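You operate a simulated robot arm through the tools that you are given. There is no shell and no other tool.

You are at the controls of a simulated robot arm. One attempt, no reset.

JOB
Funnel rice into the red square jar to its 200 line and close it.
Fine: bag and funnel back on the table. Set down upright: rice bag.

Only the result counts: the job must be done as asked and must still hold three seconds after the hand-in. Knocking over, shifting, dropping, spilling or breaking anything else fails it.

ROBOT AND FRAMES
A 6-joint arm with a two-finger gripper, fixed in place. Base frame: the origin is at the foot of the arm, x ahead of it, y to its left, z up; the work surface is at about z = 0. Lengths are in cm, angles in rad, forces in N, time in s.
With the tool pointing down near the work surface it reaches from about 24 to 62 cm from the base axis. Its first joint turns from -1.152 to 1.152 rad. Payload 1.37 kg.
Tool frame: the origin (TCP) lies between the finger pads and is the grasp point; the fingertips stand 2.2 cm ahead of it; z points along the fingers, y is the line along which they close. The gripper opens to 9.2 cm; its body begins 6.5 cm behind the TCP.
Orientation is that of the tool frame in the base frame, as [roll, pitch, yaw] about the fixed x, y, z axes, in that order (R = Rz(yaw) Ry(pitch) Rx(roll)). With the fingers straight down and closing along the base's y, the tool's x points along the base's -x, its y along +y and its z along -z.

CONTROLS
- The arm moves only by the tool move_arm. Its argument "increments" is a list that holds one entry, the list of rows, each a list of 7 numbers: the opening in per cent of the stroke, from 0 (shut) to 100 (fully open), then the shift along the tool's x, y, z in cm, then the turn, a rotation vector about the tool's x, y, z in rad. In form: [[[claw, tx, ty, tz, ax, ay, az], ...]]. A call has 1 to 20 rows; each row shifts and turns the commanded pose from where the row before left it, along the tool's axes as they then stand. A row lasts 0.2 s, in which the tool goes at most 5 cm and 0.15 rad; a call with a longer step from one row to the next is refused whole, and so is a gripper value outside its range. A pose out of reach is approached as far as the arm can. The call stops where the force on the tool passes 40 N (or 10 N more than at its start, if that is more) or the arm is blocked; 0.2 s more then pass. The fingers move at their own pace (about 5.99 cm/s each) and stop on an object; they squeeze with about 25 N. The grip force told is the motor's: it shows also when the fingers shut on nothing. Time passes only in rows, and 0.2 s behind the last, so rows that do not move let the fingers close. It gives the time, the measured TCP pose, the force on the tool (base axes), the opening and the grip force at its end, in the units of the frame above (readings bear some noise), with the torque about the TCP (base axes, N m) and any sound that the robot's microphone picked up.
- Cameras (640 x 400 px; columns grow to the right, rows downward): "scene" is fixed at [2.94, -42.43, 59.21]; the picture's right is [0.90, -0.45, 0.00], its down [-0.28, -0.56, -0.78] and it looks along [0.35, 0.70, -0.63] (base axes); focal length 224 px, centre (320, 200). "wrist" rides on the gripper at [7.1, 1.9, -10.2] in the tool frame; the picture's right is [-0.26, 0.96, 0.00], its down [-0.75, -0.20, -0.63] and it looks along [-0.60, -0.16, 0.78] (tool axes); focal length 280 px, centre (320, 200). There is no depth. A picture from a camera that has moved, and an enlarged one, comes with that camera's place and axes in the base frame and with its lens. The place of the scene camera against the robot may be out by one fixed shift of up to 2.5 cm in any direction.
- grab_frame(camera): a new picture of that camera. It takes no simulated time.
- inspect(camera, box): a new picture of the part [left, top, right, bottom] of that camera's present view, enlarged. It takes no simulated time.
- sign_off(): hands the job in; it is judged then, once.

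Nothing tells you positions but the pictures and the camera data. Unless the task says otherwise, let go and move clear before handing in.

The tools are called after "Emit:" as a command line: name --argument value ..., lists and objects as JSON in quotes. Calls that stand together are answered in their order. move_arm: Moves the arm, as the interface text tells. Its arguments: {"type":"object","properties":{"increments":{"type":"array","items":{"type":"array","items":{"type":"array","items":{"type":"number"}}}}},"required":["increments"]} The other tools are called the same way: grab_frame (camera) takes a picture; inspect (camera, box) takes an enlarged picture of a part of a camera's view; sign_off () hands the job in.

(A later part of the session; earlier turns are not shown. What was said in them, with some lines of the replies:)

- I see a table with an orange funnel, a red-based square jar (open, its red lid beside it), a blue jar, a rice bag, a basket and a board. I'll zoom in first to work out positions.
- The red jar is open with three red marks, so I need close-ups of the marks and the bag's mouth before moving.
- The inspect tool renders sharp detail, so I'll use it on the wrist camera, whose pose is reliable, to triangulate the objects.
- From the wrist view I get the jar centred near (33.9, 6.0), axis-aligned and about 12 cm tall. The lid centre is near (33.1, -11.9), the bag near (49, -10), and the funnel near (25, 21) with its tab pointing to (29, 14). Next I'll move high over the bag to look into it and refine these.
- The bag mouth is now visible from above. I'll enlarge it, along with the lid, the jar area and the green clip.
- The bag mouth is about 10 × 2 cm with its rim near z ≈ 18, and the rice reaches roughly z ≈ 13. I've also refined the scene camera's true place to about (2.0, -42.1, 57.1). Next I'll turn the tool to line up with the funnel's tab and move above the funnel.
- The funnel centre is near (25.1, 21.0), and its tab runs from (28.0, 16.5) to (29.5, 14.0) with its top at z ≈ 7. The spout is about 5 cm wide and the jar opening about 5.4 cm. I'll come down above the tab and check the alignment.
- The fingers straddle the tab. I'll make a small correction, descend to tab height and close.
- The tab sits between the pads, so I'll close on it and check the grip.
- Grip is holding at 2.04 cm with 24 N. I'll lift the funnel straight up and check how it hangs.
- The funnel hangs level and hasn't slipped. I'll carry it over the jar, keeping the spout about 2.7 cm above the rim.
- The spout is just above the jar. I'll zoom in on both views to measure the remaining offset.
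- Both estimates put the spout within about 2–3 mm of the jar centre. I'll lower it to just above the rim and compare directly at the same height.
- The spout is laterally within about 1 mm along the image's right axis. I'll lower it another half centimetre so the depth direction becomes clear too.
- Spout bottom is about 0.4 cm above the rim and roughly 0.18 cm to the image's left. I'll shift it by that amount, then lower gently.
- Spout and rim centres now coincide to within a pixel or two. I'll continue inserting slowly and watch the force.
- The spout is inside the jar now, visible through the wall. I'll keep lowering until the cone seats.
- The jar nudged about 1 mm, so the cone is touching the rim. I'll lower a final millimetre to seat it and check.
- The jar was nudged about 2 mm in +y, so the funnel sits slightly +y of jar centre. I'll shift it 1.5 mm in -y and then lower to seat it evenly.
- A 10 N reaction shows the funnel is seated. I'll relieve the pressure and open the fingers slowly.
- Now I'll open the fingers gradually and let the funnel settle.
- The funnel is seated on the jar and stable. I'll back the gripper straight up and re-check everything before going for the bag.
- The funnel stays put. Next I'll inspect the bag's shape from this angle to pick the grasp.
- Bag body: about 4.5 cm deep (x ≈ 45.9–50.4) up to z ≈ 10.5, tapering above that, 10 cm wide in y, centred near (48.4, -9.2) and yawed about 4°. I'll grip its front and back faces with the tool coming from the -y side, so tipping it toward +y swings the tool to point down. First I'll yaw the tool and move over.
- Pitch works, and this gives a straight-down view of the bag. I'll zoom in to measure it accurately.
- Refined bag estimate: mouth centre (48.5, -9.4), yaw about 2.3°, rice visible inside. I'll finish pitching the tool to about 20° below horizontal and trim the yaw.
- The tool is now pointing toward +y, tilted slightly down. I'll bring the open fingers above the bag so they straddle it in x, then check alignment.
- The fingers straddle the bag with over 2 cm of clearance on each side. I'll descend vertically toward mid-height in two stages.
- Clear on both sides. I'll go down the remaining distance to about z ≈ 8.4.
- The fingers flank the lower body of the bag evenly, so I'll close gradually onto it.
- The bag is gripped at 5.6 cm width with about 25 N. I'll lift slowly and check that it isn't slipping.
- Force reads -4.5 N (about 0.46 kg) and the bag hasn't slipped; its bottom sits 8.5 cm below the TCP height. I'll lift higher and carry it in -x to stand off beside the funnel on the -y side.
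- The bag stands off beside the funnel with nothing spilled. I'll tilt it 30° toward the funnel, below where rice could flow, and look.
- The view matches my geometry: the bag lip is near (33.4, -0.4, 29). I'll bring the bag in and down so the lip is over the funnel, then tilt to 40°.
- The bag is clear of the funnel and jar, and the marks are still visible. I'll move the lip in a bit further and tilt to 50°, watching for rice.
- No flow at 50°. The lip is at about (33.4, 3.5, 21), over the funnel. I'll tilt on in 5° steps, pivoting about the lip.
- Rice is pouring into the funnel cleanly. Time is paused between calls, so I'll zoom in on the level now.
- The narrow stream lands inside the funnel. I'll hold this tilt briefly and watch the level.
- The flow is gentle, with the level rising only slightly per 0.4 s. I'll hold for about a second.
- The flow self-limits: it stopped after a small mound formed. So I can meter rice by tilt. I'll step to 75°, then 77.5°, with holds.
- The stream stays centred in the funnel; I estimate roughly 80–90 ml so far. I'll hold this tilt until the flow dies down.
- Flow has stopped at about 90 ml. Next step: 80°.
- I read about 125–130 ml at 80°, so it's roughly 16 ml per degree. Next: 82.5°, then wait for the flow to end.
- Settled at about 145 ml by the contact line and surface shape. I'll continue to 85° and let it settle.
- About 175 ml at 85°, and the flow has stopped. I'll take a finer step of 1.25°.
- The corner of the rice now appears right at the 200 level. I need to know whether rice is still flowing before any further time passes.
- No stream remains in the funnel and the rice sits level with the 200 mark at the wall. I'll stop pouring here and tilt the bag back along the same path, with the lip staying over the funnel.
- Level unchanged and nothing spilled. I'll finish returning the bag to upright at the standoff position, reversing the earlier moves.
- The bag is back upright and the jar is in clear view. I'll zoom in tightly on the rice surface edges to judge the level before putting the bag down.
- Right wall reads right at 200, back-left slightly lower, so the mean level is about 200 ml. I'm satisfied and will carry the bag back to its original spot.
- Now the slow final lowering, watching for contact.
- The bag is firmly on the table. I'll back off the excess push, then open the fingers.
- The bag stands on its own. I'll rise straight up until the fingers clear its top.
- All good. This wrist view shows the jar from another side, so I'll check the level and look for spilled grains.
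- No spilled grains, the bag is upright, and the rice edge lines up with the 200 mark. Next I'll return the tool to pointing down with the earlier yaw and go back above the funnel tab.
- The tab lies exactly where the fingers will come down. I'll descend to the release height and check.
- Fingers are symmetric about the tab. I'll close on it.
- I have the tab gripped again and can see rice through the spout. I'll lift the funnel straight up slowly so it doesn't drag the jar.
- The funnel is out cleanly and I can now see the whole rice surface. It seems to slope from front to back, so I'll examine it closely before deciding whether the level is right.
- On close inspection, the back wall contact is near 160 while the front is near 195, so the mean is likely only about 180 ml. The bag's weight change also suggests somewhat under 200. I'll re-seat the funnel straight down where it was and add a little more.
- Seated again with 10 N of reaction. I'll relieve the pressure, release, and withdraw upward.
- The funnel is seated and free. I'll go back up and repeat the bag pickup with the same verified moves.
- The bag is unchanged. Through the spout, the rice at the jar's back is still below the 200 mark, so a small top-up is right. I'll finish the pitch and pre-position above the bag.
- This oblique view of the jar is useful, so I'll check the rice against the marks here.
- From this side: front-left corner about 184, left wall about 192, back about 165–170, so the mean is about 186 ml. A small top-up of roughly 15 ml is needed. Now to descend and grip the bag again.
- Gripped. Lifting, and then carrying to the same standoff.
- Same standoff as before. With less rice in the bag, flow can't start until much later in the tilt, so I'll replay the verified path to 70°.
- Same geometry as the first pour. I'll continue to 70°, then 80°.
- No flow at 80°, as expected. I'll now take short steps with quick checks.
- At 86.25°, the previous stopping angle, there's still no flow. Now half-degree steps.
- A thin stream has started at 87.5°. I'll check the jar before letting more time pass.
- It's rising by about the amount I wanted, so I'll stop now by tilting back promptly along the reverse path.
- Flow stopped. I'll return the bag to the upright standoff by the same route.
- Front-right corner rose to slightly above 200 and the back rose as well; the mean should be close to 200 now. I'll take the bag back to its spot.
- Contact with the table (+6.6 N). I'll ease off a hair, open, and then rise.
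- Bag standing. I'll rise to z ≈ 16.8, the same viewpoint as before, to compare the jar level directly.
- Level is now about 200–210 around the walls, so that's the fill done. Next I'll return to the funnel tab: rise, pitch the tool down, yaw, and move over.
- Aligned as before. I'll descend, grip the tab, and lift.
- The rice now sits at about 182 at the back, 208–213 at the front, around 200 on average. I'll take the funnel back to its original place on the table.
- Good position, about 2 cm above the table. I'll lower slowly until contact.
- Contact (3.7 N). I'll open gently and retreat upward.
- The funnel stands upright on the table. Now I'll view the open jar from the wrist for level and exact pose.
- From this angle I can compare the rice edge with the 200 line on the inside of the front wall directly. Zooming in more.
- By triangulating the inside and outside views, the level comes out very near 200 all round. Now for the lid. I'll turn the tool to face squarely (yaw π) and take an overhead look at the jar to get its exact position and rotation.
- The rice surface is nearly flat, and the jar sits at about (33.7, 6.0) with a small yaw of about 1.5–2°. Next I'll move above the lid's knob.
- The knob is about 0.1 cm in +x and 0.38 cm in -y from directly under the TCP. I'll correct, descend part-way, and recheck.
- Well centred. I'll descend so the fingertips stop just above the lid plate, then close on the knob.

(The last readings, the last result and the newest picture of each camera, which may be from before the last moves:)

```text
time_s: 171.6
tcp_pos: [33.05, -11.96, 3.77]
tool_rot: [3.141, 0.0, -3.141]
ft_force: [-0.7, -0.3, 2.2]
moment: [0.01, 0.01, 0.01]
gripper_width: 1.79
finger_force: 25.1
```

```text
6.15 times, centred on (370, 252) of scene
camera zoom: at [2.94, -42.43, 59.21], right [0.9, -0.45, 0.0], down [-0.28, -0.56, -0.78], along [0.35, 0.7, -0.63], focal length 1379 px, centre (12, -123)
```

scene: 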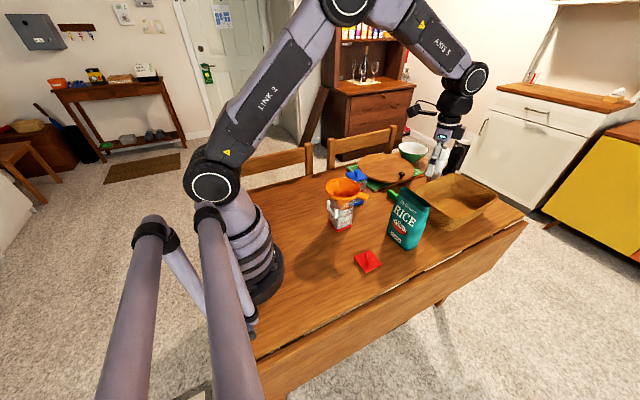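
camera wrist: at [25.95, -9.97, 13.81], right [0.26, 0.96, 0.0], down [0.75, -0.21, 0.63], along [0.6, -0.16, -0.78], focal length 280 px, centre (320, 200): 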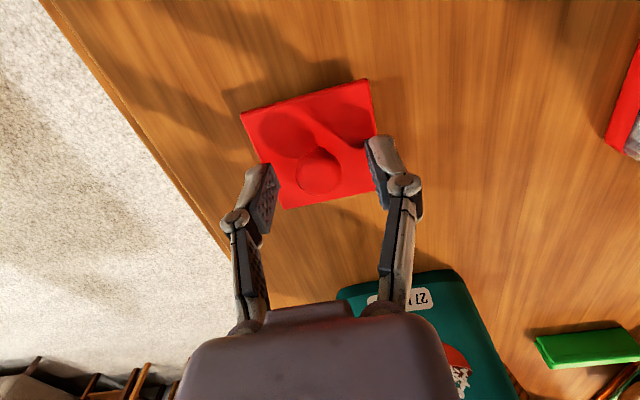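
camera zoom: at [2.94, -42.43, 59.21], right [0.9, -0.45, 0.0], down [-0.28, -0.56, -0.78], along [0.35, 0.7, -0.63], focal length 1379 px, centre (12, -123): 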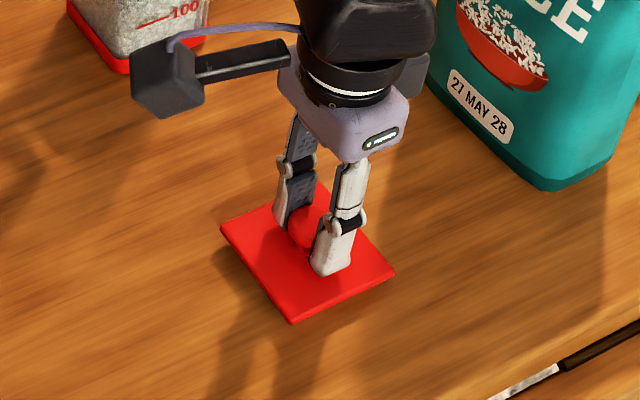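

The knob is gripped (1.79 cm, 25 N). I'll lift a little and see whether the lid comes up level.

Emit:
move_arm --increments '[[[0, 0, 0, -0.2, 0, 0, 0], [0, 0, 0, -0.4, 0, 0, 0], [0, 0, 0, -0.8, 0, 0, 0], [0, 0, 0, -1.2, 0, 0, 0], [0, 0, 0, 0, 0, 0, 0]]]'

Emit:
inspect --camera "wrist" --box '[220, 60, 420, 220]'

Emit:
inspect --camera "scene" --box '[330, 205, 410, 285]'

```text
time_s: 172.8
tcp_pos: [32.88, -12.02, 6.37]
tool_rot: [-3.14, 0.001, -3.14]
ft_force: [-0.2, -1.0, 0.3]
moment: [-0.01, -0.01, -0.01]
gripper_width: 1.77
finger_force: 25.2
```

```text
2.50 times, centred on (320, 140) of wrist
camera zoom: at [25.82, -10.06, 16.47], right [0.26, 0.96, 0.0], down [0.75, -0.21, 0.62], along [0.6, -0.16, -0.78], focal length 701 px, centre (320, 350)
```

zoom: 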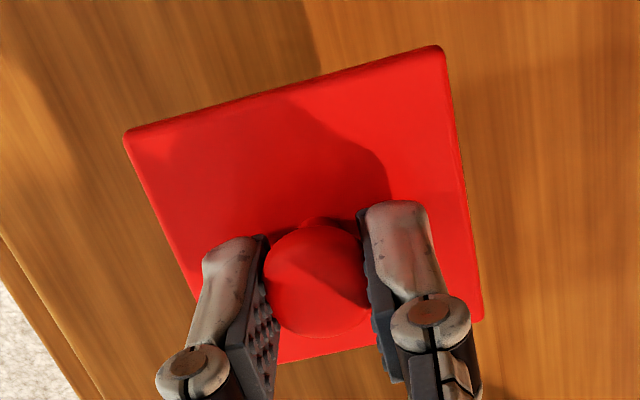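

```text
5.00 times, centred on (370, 245) of scene
camera zoom: at [2.94, -42.43, 59.21], right [0.9, -0.45, 0.0], down [-0.28, -0.56, -0.78], along [0.35, 0.7, -0.63], focal length 1120 px, centre (70, -25)
```

zoom: 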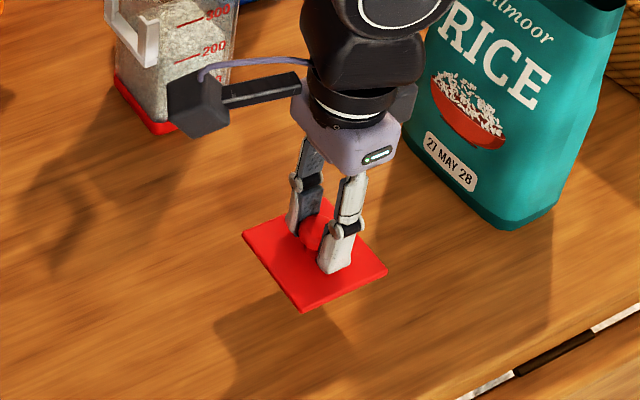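

The lid is held level. I'll raise it and carry it over the jar, stopping well above the rim.

Emit:
move_arm --increments '[[[0, 0, 0, -2.5, 0, 0, 0], [0, 0, 0, -3.5, 0, 0, 0], [0, 0, 0, -3.5, 0, 0, 0], [0, 0, 0, -3.1, 0, 0, 0], [0, -0.12, 2.5, 0, 0, 0, 0], [0, -0.13, 3.2, 0, 0, 0, 0], [0, -0.13, 3.3, 0, 0, 0, 0], [0, -0.13, 3.3, 0, 0, 0, 0], [0, -0.12, 3.2, 0, 0, 0, 0], [0, -0.12, 2.47, 0, 0, 0, 0], [0, 0, 0, 0, 0, 0, 0]]]'

Emit:
grab_frame --camera "wrist"

Emit:
inspect --camera "scene" --box '[310, 150, 390, 240]'

```text
time_s: 175.2
tcp_pos: [33.92, 6.0, 18.87]
tool_rot: [-3.141, 0.001, -3.141]
ft_force: [1.1, 0.0, 0.6]
moment: [-0.03, 0.01, 0.03]
gripper_width: 1.78
finger_force: 25.0
```

```text
taken
camera wrist: at [26.81, 8.02, 28.86], right [0.26, 0.96, 0.0], down [0.75, -0.21, 0.63], along [0.6, -0.16, -0.78], focal length 280 px, centre (320, 200)
```

wrist: 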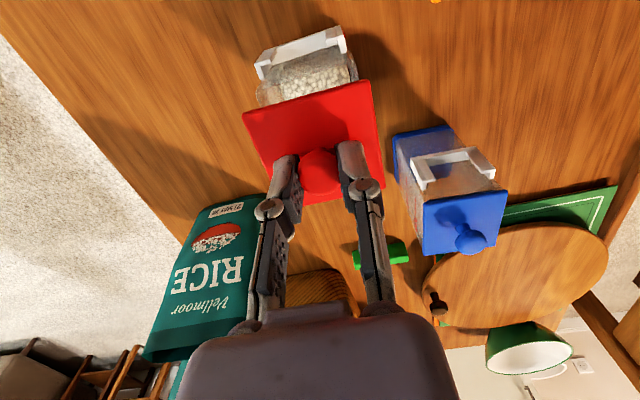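

```text
4.44 times, centred on (350, 195) of scene
camera zoom: at [2.94, -42.43, 59.21], right [0.9, -0.45, 0.0], down [-0.28, -0.56, -0.78], along [0.35, 0.7, -0.63], focal length 996 px, centre (187, 222)
```

zoom: 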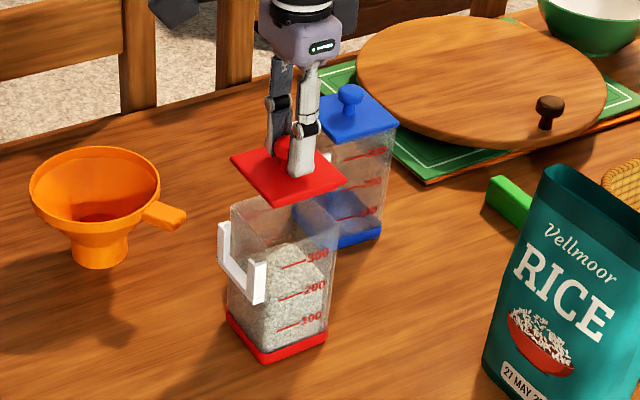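

Emit:
move_arm --increments '[[[0, 0, 0, 1.0, 0, 0, 0], [0, 0, 0, 1.0, 0, 0, 0], [0, 0, 0, 0.3, 0, 0, 0], [0, 0, 0, 0, 0, 0, 0]]]'

Emit:
inspect --camera "scene" --box '[327, 182, 367, 212]'

Emit:
inspect --camera "wrist" --box '[220, 20, 400, 160]'

```text
time_s: 176.2
tcp_pos: [33.84, 5.96, 16.42]
tool_rot: [3.141, 0.0, 3.141]
ft_force: [0.4, 0.2, -0.7]
moment: [0.02, 0.01, 0.0]
gripper_width: 1.76
finger_force: 24.9
```

```text
13.33 times, centred on (347, 197) of scene
camera zoom: at [2.94, -42.43, 59.21], right [0.9, -0.45, 0.0], down [-0.28, -0.56, -0.78], along [0.35, 0.7, -0.63], focal length 2987 px, centre (-40, 240)
```

zoom: 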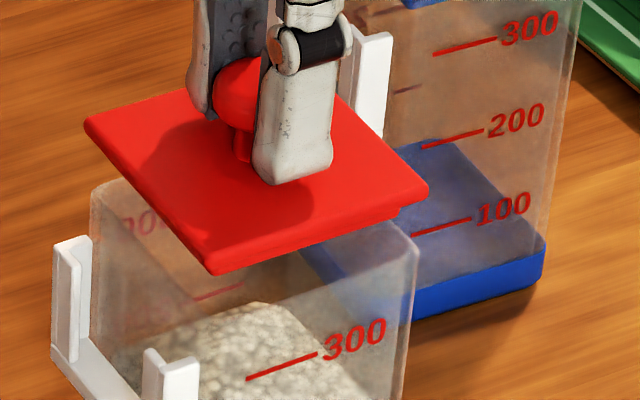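

```text
2.86 times, centred on (310, 90) of wrist
camera zoom: at [26.71, 8.0, 26.63], right [0.26, 0.96, 0.0], down [0.75, -0.2, 0.63], along [0.6, -0.16, -0.78], focal length 801 px, centre (349, 514)
```

zoom: 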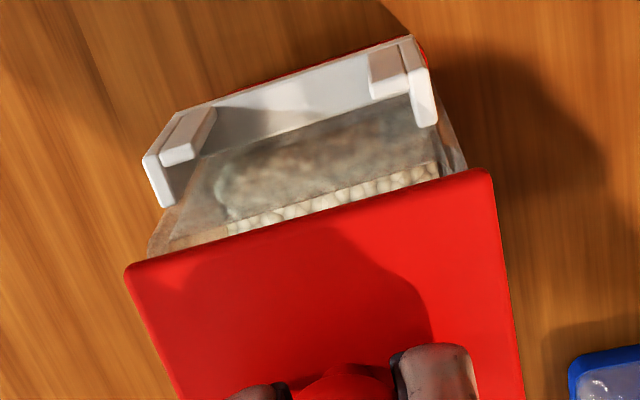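

The lid is a few millimetres above the rim and nearly aligned. I'll zoom in on the corners to fine-tune position and yaw.

Emit:
inspect --camera "wrist" --box '[255, 70, 315, 125]'

Emit:
inspect --camera "wrist" --box '[345, 30, 405, 85]'

Emit:
inspect --camera "scene" --box '[328, 188, 348, 203]'

Emit:
inspect --camera "scene" --box '[344, 190, 364, 205]'

```text
7.27 times, centred on (285, 98) of wrist
camera zoom: at [26.71, 8.0, 26.63], right [0.26, 0.96, 0.0], down [0.75, -0.2, 0.63], along [0.6, -0.16, -0.78], focal length 2039 px, centre (574, 946)
```

zoom: 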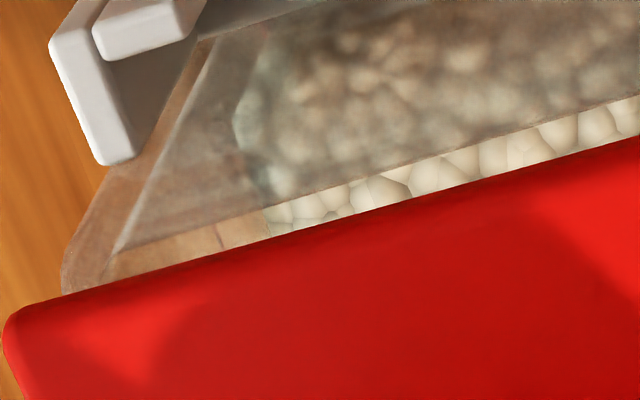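

```text
7.27 times, centred on (375, 58) of wrist
camera zoom: at [26.71, 8.0, 26.63], right [0.26, 0.96, 0.0], down [0.75, -0.2, 0.63], along [0.6, -0.16, -0.78], focal length 2039 px, centre (-80, 1236)
```

zoom: 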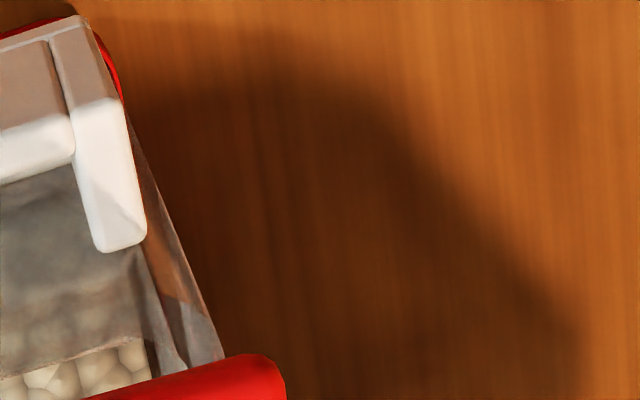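

```text
16.00 times, centred on (338, 196) of scene
camera zoom: at [2.94, -42.43, 59.21], right [0.9, -0.45, 0.0], down [-0.28, -0.56, -0.78], along [0.35, 0.7, -0.63], focal length 3584 px, centre (32, 272)
```

zoom: 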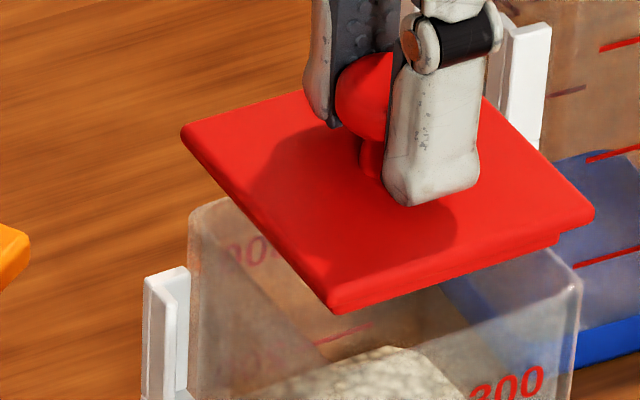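

```text
16.00 times, centred on (354, 198) of scene
camera zoom: at [2.94, -42.43, 59.21], right [0.9, -0.45, 0.0], down [-0.28, -0.56, -0.78], along [0.35, 0.7, -0.63], focal length 3584 px, centre (-224, 240)
```

zoom: 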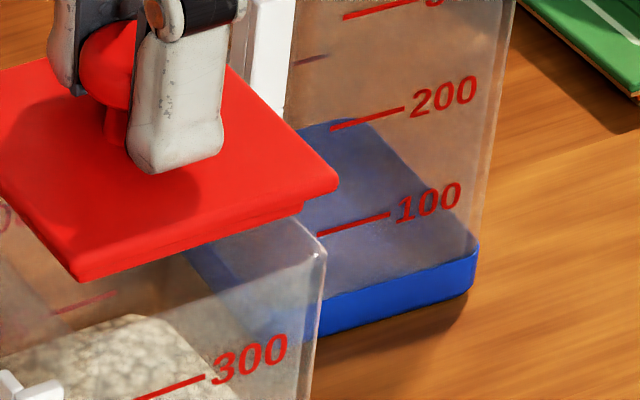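

Lid and jar agree within about 1 mm, with the jar rotated about 1.3° relative to the lid. I'll apply a small shift and yaw, then lower gently.

Emit:
move_arm --increments '[[[0, 0.05, -0.1, 0, 0, 0, -0.023], [0, 0, 0, 0, 0, 0, 0], [0, 0, 0, 0.3, 0, 0, 0], [0, 0, 0, 0.3, 0, 0, 0], [0, 0, 0, 0, 0, 0, 0]]]'

Emit:
inspect --camera "scene" --box '[327, 185, 367, 215]'

Emit:
inspect --camera "wrist" --box '[220, 20, 400, 160]'

```text
time_s: 177.4
tcp_pos: [33.64, 5.84, 15.99]
tool_rot: [-3.141, 0.001, -3.118]
ft_force: [-0.2, 1.5, -0.2]
moment: [0.0, 0.01, -0.01]
gripper_width: 1.76
finger_force: 25.2
```

```text
13.33 times, centred on (347, 200) of scene
camera zoom: at [2.94, -42.43, 59.21], right [0.9, -0.45, 0.0], down [-0.28, -0.56, -0.78], along [0.35, 0.7, -0.63], focal length 2987 px, centre (-40, 200)
```

zoom: 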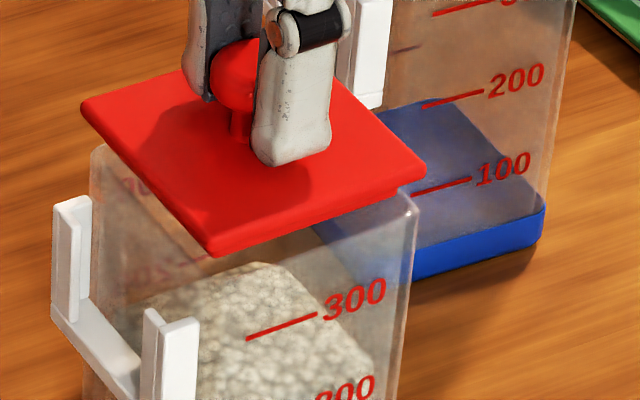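

```text
2.86 times, centred on (310, 90) of wrist
camera zoom: at [26.53, 7.67, 26.14], right [0.24, 0.97, 0.0], down [0.76, -0.19, 0.63], along [0.61, -0.15, -0.78], focal length 801 px, centre (349, 514)
```

zoom: 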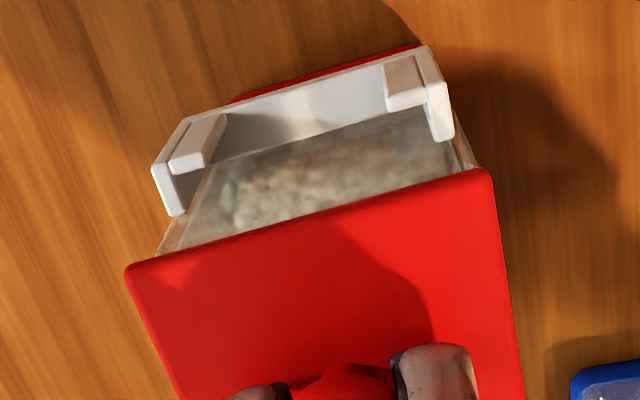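

Aligned in both position and yaw. I'll continue lowering gently and watch for contact.

Emit:
move_arm --increments '[[[0, 0, 0, 0.2, 0, 0, 0], [0, 0, 0, 0.2, 0, 0, 0], [0, 0, 0, 0, 0, 0, 0]]]'

Emit:
inspect --camera "scene" --box '[327, 188, 367, 218]'

```text
time_s: 178.2
tcp_pos: [33.7, 5.99, 15.67]
tool_rot: [-3.141, 0.001, -3.116]
ft_force: [0.6, 0.0, 0.1]
moment: [0.01, -0.02, -0.02]
gripper_width: 1.78
finger_force: 24.9
```

```text
13.33 times, centred on (347, 203) of scene
camera zoom: at [2.94, -42.43, 59.21], right [0.9, -0.45, 0.0], down [-0.28, -0.56, -0.78], along [0.35, 0.7, -0.63], focal length 2987 px, centre (-40, 160)
```

zoom: 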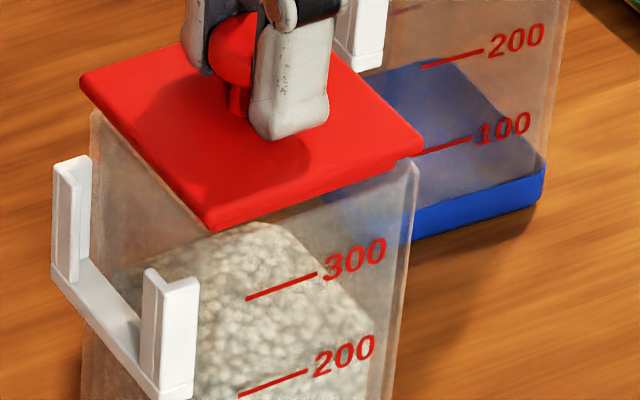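

Emit:
move_arm --increments '[[[0, -0.05, -0.02, 0, 0, 0, 0], [0, 0, 0, 0.15, 0, 0, 0], [0, 0, 0, 0.15, 0, 0, 0], [0, 0, 0, 0, 0, 0, 0]]]'

Emit:
inspect --camera "scene" --box '[327, 188, 367, 218]'

```text
time_s: 179.2
tcp_pos: [33.71, 5.91, 15.33]
tool_rot: [3.141, 0.001, -3.119]
ft_force: [-0.4, 0.9, 0.0]
moment: [0.01, -0.02, 0.0]
gripper_width: 1.76
finger_force: 25.0
```

```text
13.33 times, centred on (347, 203) of scene
camera zoom: at [2.94, -42.43, 59.21], right [0.9, -0.45, 0.0], down [-0.28, -0.56, -0.78], along [0.35, 0.7, -0.63], focal length 2987 px, centre (-40, 160)
```

zoom: 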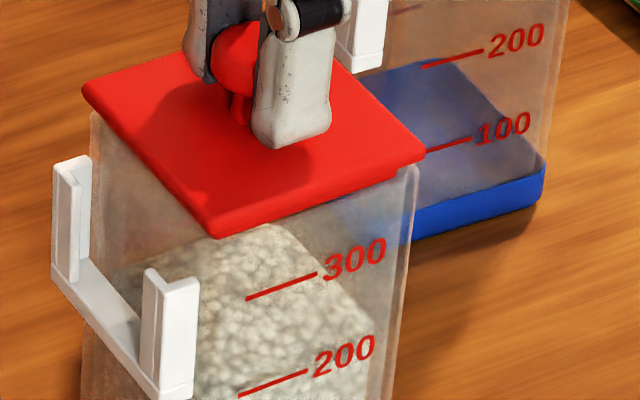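

Emit:
move_arm --increments '[[[0, 0, 0, 0.12, 0, 0, 0], [0, 0, 0, 0.12, 0, 0, 0], [0, 0, 0, 0, 0, 0, 0]]]'

Emit:
inspect --camera "scene" --box '[327, 188, 367, 218]'

```text
time_s: 180.0
tcp_pos: [33.8, 5.88, 15.16]
tool_rot: [-3.141, 0.001, -3.118]
ft_force: [-0.1, -0.3, 0.6]
moment: [0.01, -0.01, -0.01]
gripper_width: 1.79
finger_force: 24.9
```

```text
13.33 times, centred on (347, 203) of scene
camera zoom: at [2.94, -42.43, 59.21], right [0.9, -0.45, 0.0], down [-0.28, -0.56, -0.78], along [0.35, 0.7, -0.63], focal length 2987 px, centre (-40, 160)
```

zoom: 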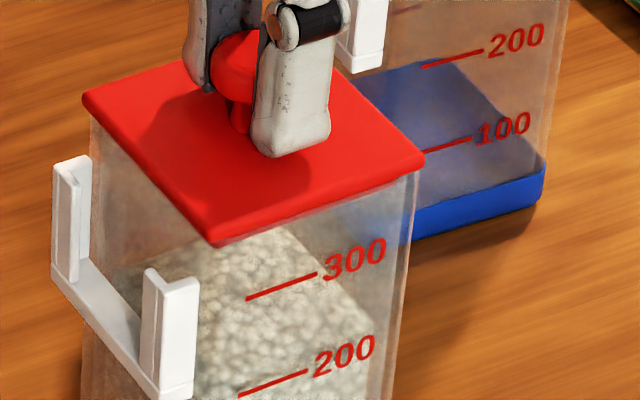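

Emit:
move_arm --increments '[[[0, 0, 0, 0.1, 0, 0, 0], [0, 0, 0, 0, 0, 0, 0]]]'

Emit:
move_arm --increments '[[[0, 0, 0, 0.1, 0, 0, 0], [0, 0, 0, 0, 0, 0, 0]]]'

Emit:
inspect --camera "scene" --box '[327, 188, 367, 218]'

```text
time_s: 180.6
tcp_pos: [33.8, 5.87, 15.02]
tool_rot: [-3.141, -0.001, -3.12]
ft_force: [0.4, -0.6, -0.1]
moment: [0.02, -0.01, 0.0]
gripper_width: 1.81
finger_force: 24.8
```

```text
time_s: 181.2
tcp_pos: [33.87, 5.83, 14.96]
tool_rot: [3.141, 0.002, -3.118]
ft_force: [1.5, 0.9, 9.5]
moment: [-0.03, -0.01, 0.0]
gripper_width: 1.82
finger_force: 25.2
heard: snap
```

```text
13.33 times, centred on (347, 203) of scene
camera zoom: at [2.94, -42.43, 59.21], right [0.9, -0.45, 0.0], down [-0.28, -0.56, -0.78], along [0.35, 0.7, -0.63], focal length 2987 px, centre (-40, 160)
```

zoom: 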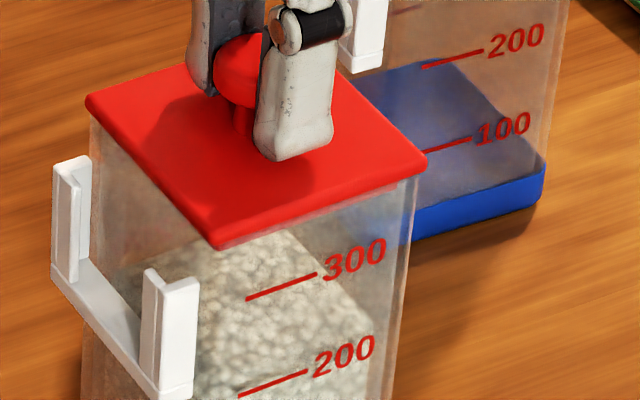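

I heard a snap: the lid has clicked shut. I'll ease off, open the fingers and lift straight up.

Emit:
move_arm --increments '[[[0, 0, 0, -0.08, 0, 0, 0], [0, 0, 0, 0, 0, 0, 0], [24, 0, 0, 0, 0, 0, 0], [30, 0, 0, 0, 0, 0, 0], [40, 0, 0, 0, 0, 0, 0], [50, 0, 0, 0, 0, 0, 0], [50, 0, 0, 0, 0, 0, 0], [50, 0, 0, -0.5, 0, 0, 0], [50, 0, 0, -1.5, 0, 0, 0], [50, 0, 0, -2.5, 0, 0, 0], [50, 0, 0, -3.5, 0, 0, 0], [50, 0, 0, -4.0, 0, 0, 0], [50, 0, 0, -4.0, 0, 0, 0], [50, 0, 0, 0, 0, 0, 0]]]'

Emit:
grab_frame --camera "scene"

Emit:
inspect --camera "scene" --box '[290, 160, 430, 260]'

Emit:
grab_frame --camera "wrist"

```text
time_s: 184.2
tcp_pos: [33.7, 5.88, 31.0]
tool_rot: [-3.141, 0.0, -3.119]
ft_force: [0.7, -0.8, 0.2]
moment: [0.01, -0.04, 0.02]
gripper_width: 4.59
finger_force: 0.0
```

```text
taken
```

scene: 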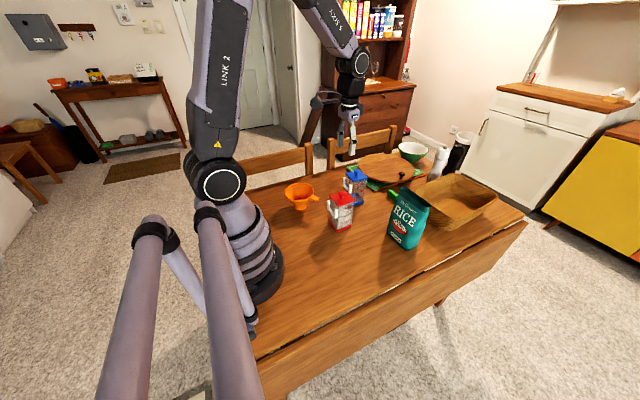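

```text
4.00 times, centred on (360, 210) of scene
camera zoom: at [2.94, -42.43, 59.21], right [0.9, -0.45, 0.0], down [-0.28, -0.56, -0.78], along [0.35, 0.7, -0.63], focal length 896 px, centre (160, 160)
```

zoom: 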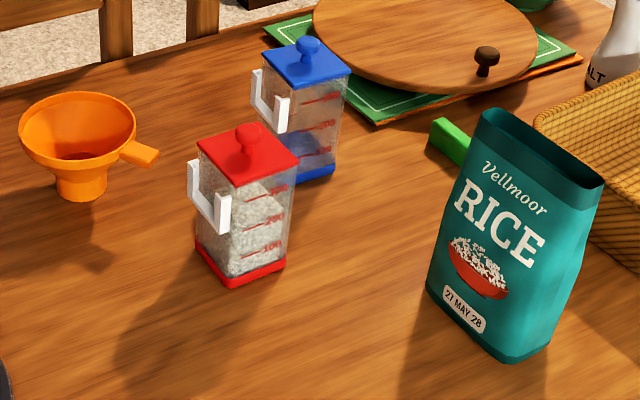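

```text
taken
camera wrist: at [26.58, 7.64, 41.05], right [0.24, 0.97, 0.0], down [0.76, -0.19, 0.62], along [0.61, -0.15, -0.78], focal length 280 px, centre (320, 200)
```

wrist: 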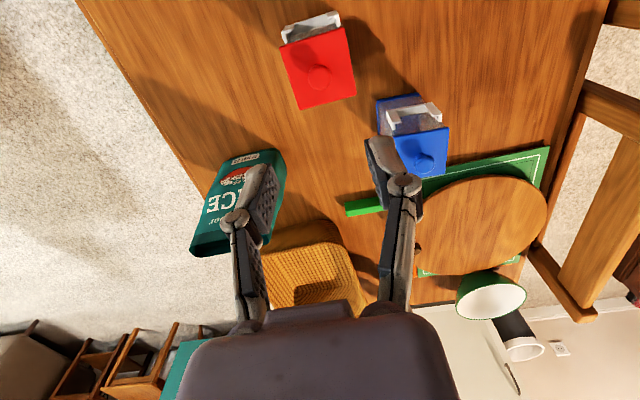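

The jar is closed, the bag is upright, and the funnel is standing on the table. One last check for stray grains and the final fill before I hand in.

Emit:
inspect --camera "scene" --box '[325, 195, 375, 240]'

Emit:
inspect --camera "wrist" --box '[200, 0, 420, 140]'

```text
8.89 times, centred on (350, 218) of scene
camera zoom: at [2.94, -42.43, 59.21], right [0.9, -0.45, 0.0], down [-0.28, -0.56, -0.78], along [0.35, 0.7, -0.63], focal length 1991 px, centre (53, 44)
```

zoom: 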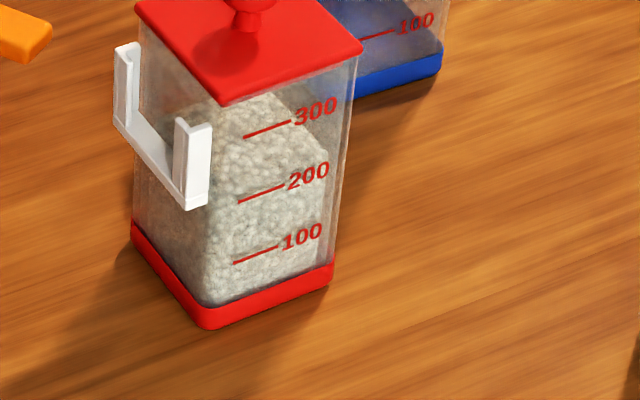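

```text
2.86 times, centred on (310, 70) of wrist
camera zoom: at [26.58, 7.64, 41.05], right [0.24, 0.97, 0.0], down [0.76, -0.19, 0.62], along [0.61, -0.15, -0.78], focal length 801 px, centre (349, 571)
```

zoom: 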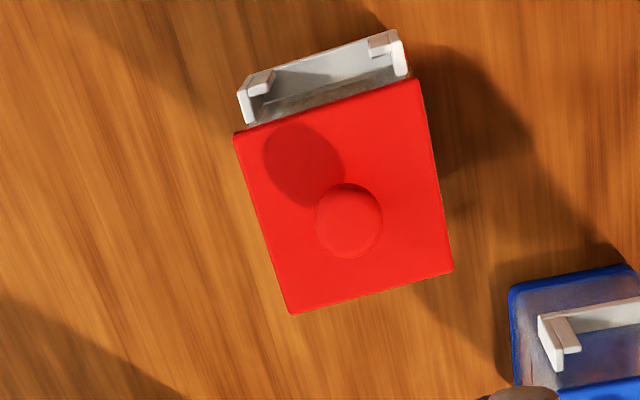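

The jar is closed and filled to about the 200 line, and no grains show on the table. The bag and funnel are both standing upright, and the gripper is well clear, so I'm handing in.

Emit:
sign_off

```text
The job is handed in.
```

The red jar is filled to about its 200 line, its lid is snapped shut, and I've handed the job in. I don't have the judge's result.

- **Fill level:** My estimate is roughly 195–210. The views from inside and outside the jar wall didn't fully agree, so I can't pin it closer than that. The first pour looked about 15 short, so I put the funnel back and topped it up.
- **Lid:** I heard it snap when it seated, at about 9.5 N. It sits square on the jar in both cameras.
- **Bag and funnel:** Both are standing upright on the table, close to where they started.
- **Everything else:** I saw no stray grains on the table, and nothing else was knocked or moved. The jar itself slid about 2 mm and turned 1–2° when the funnel first seated on it.
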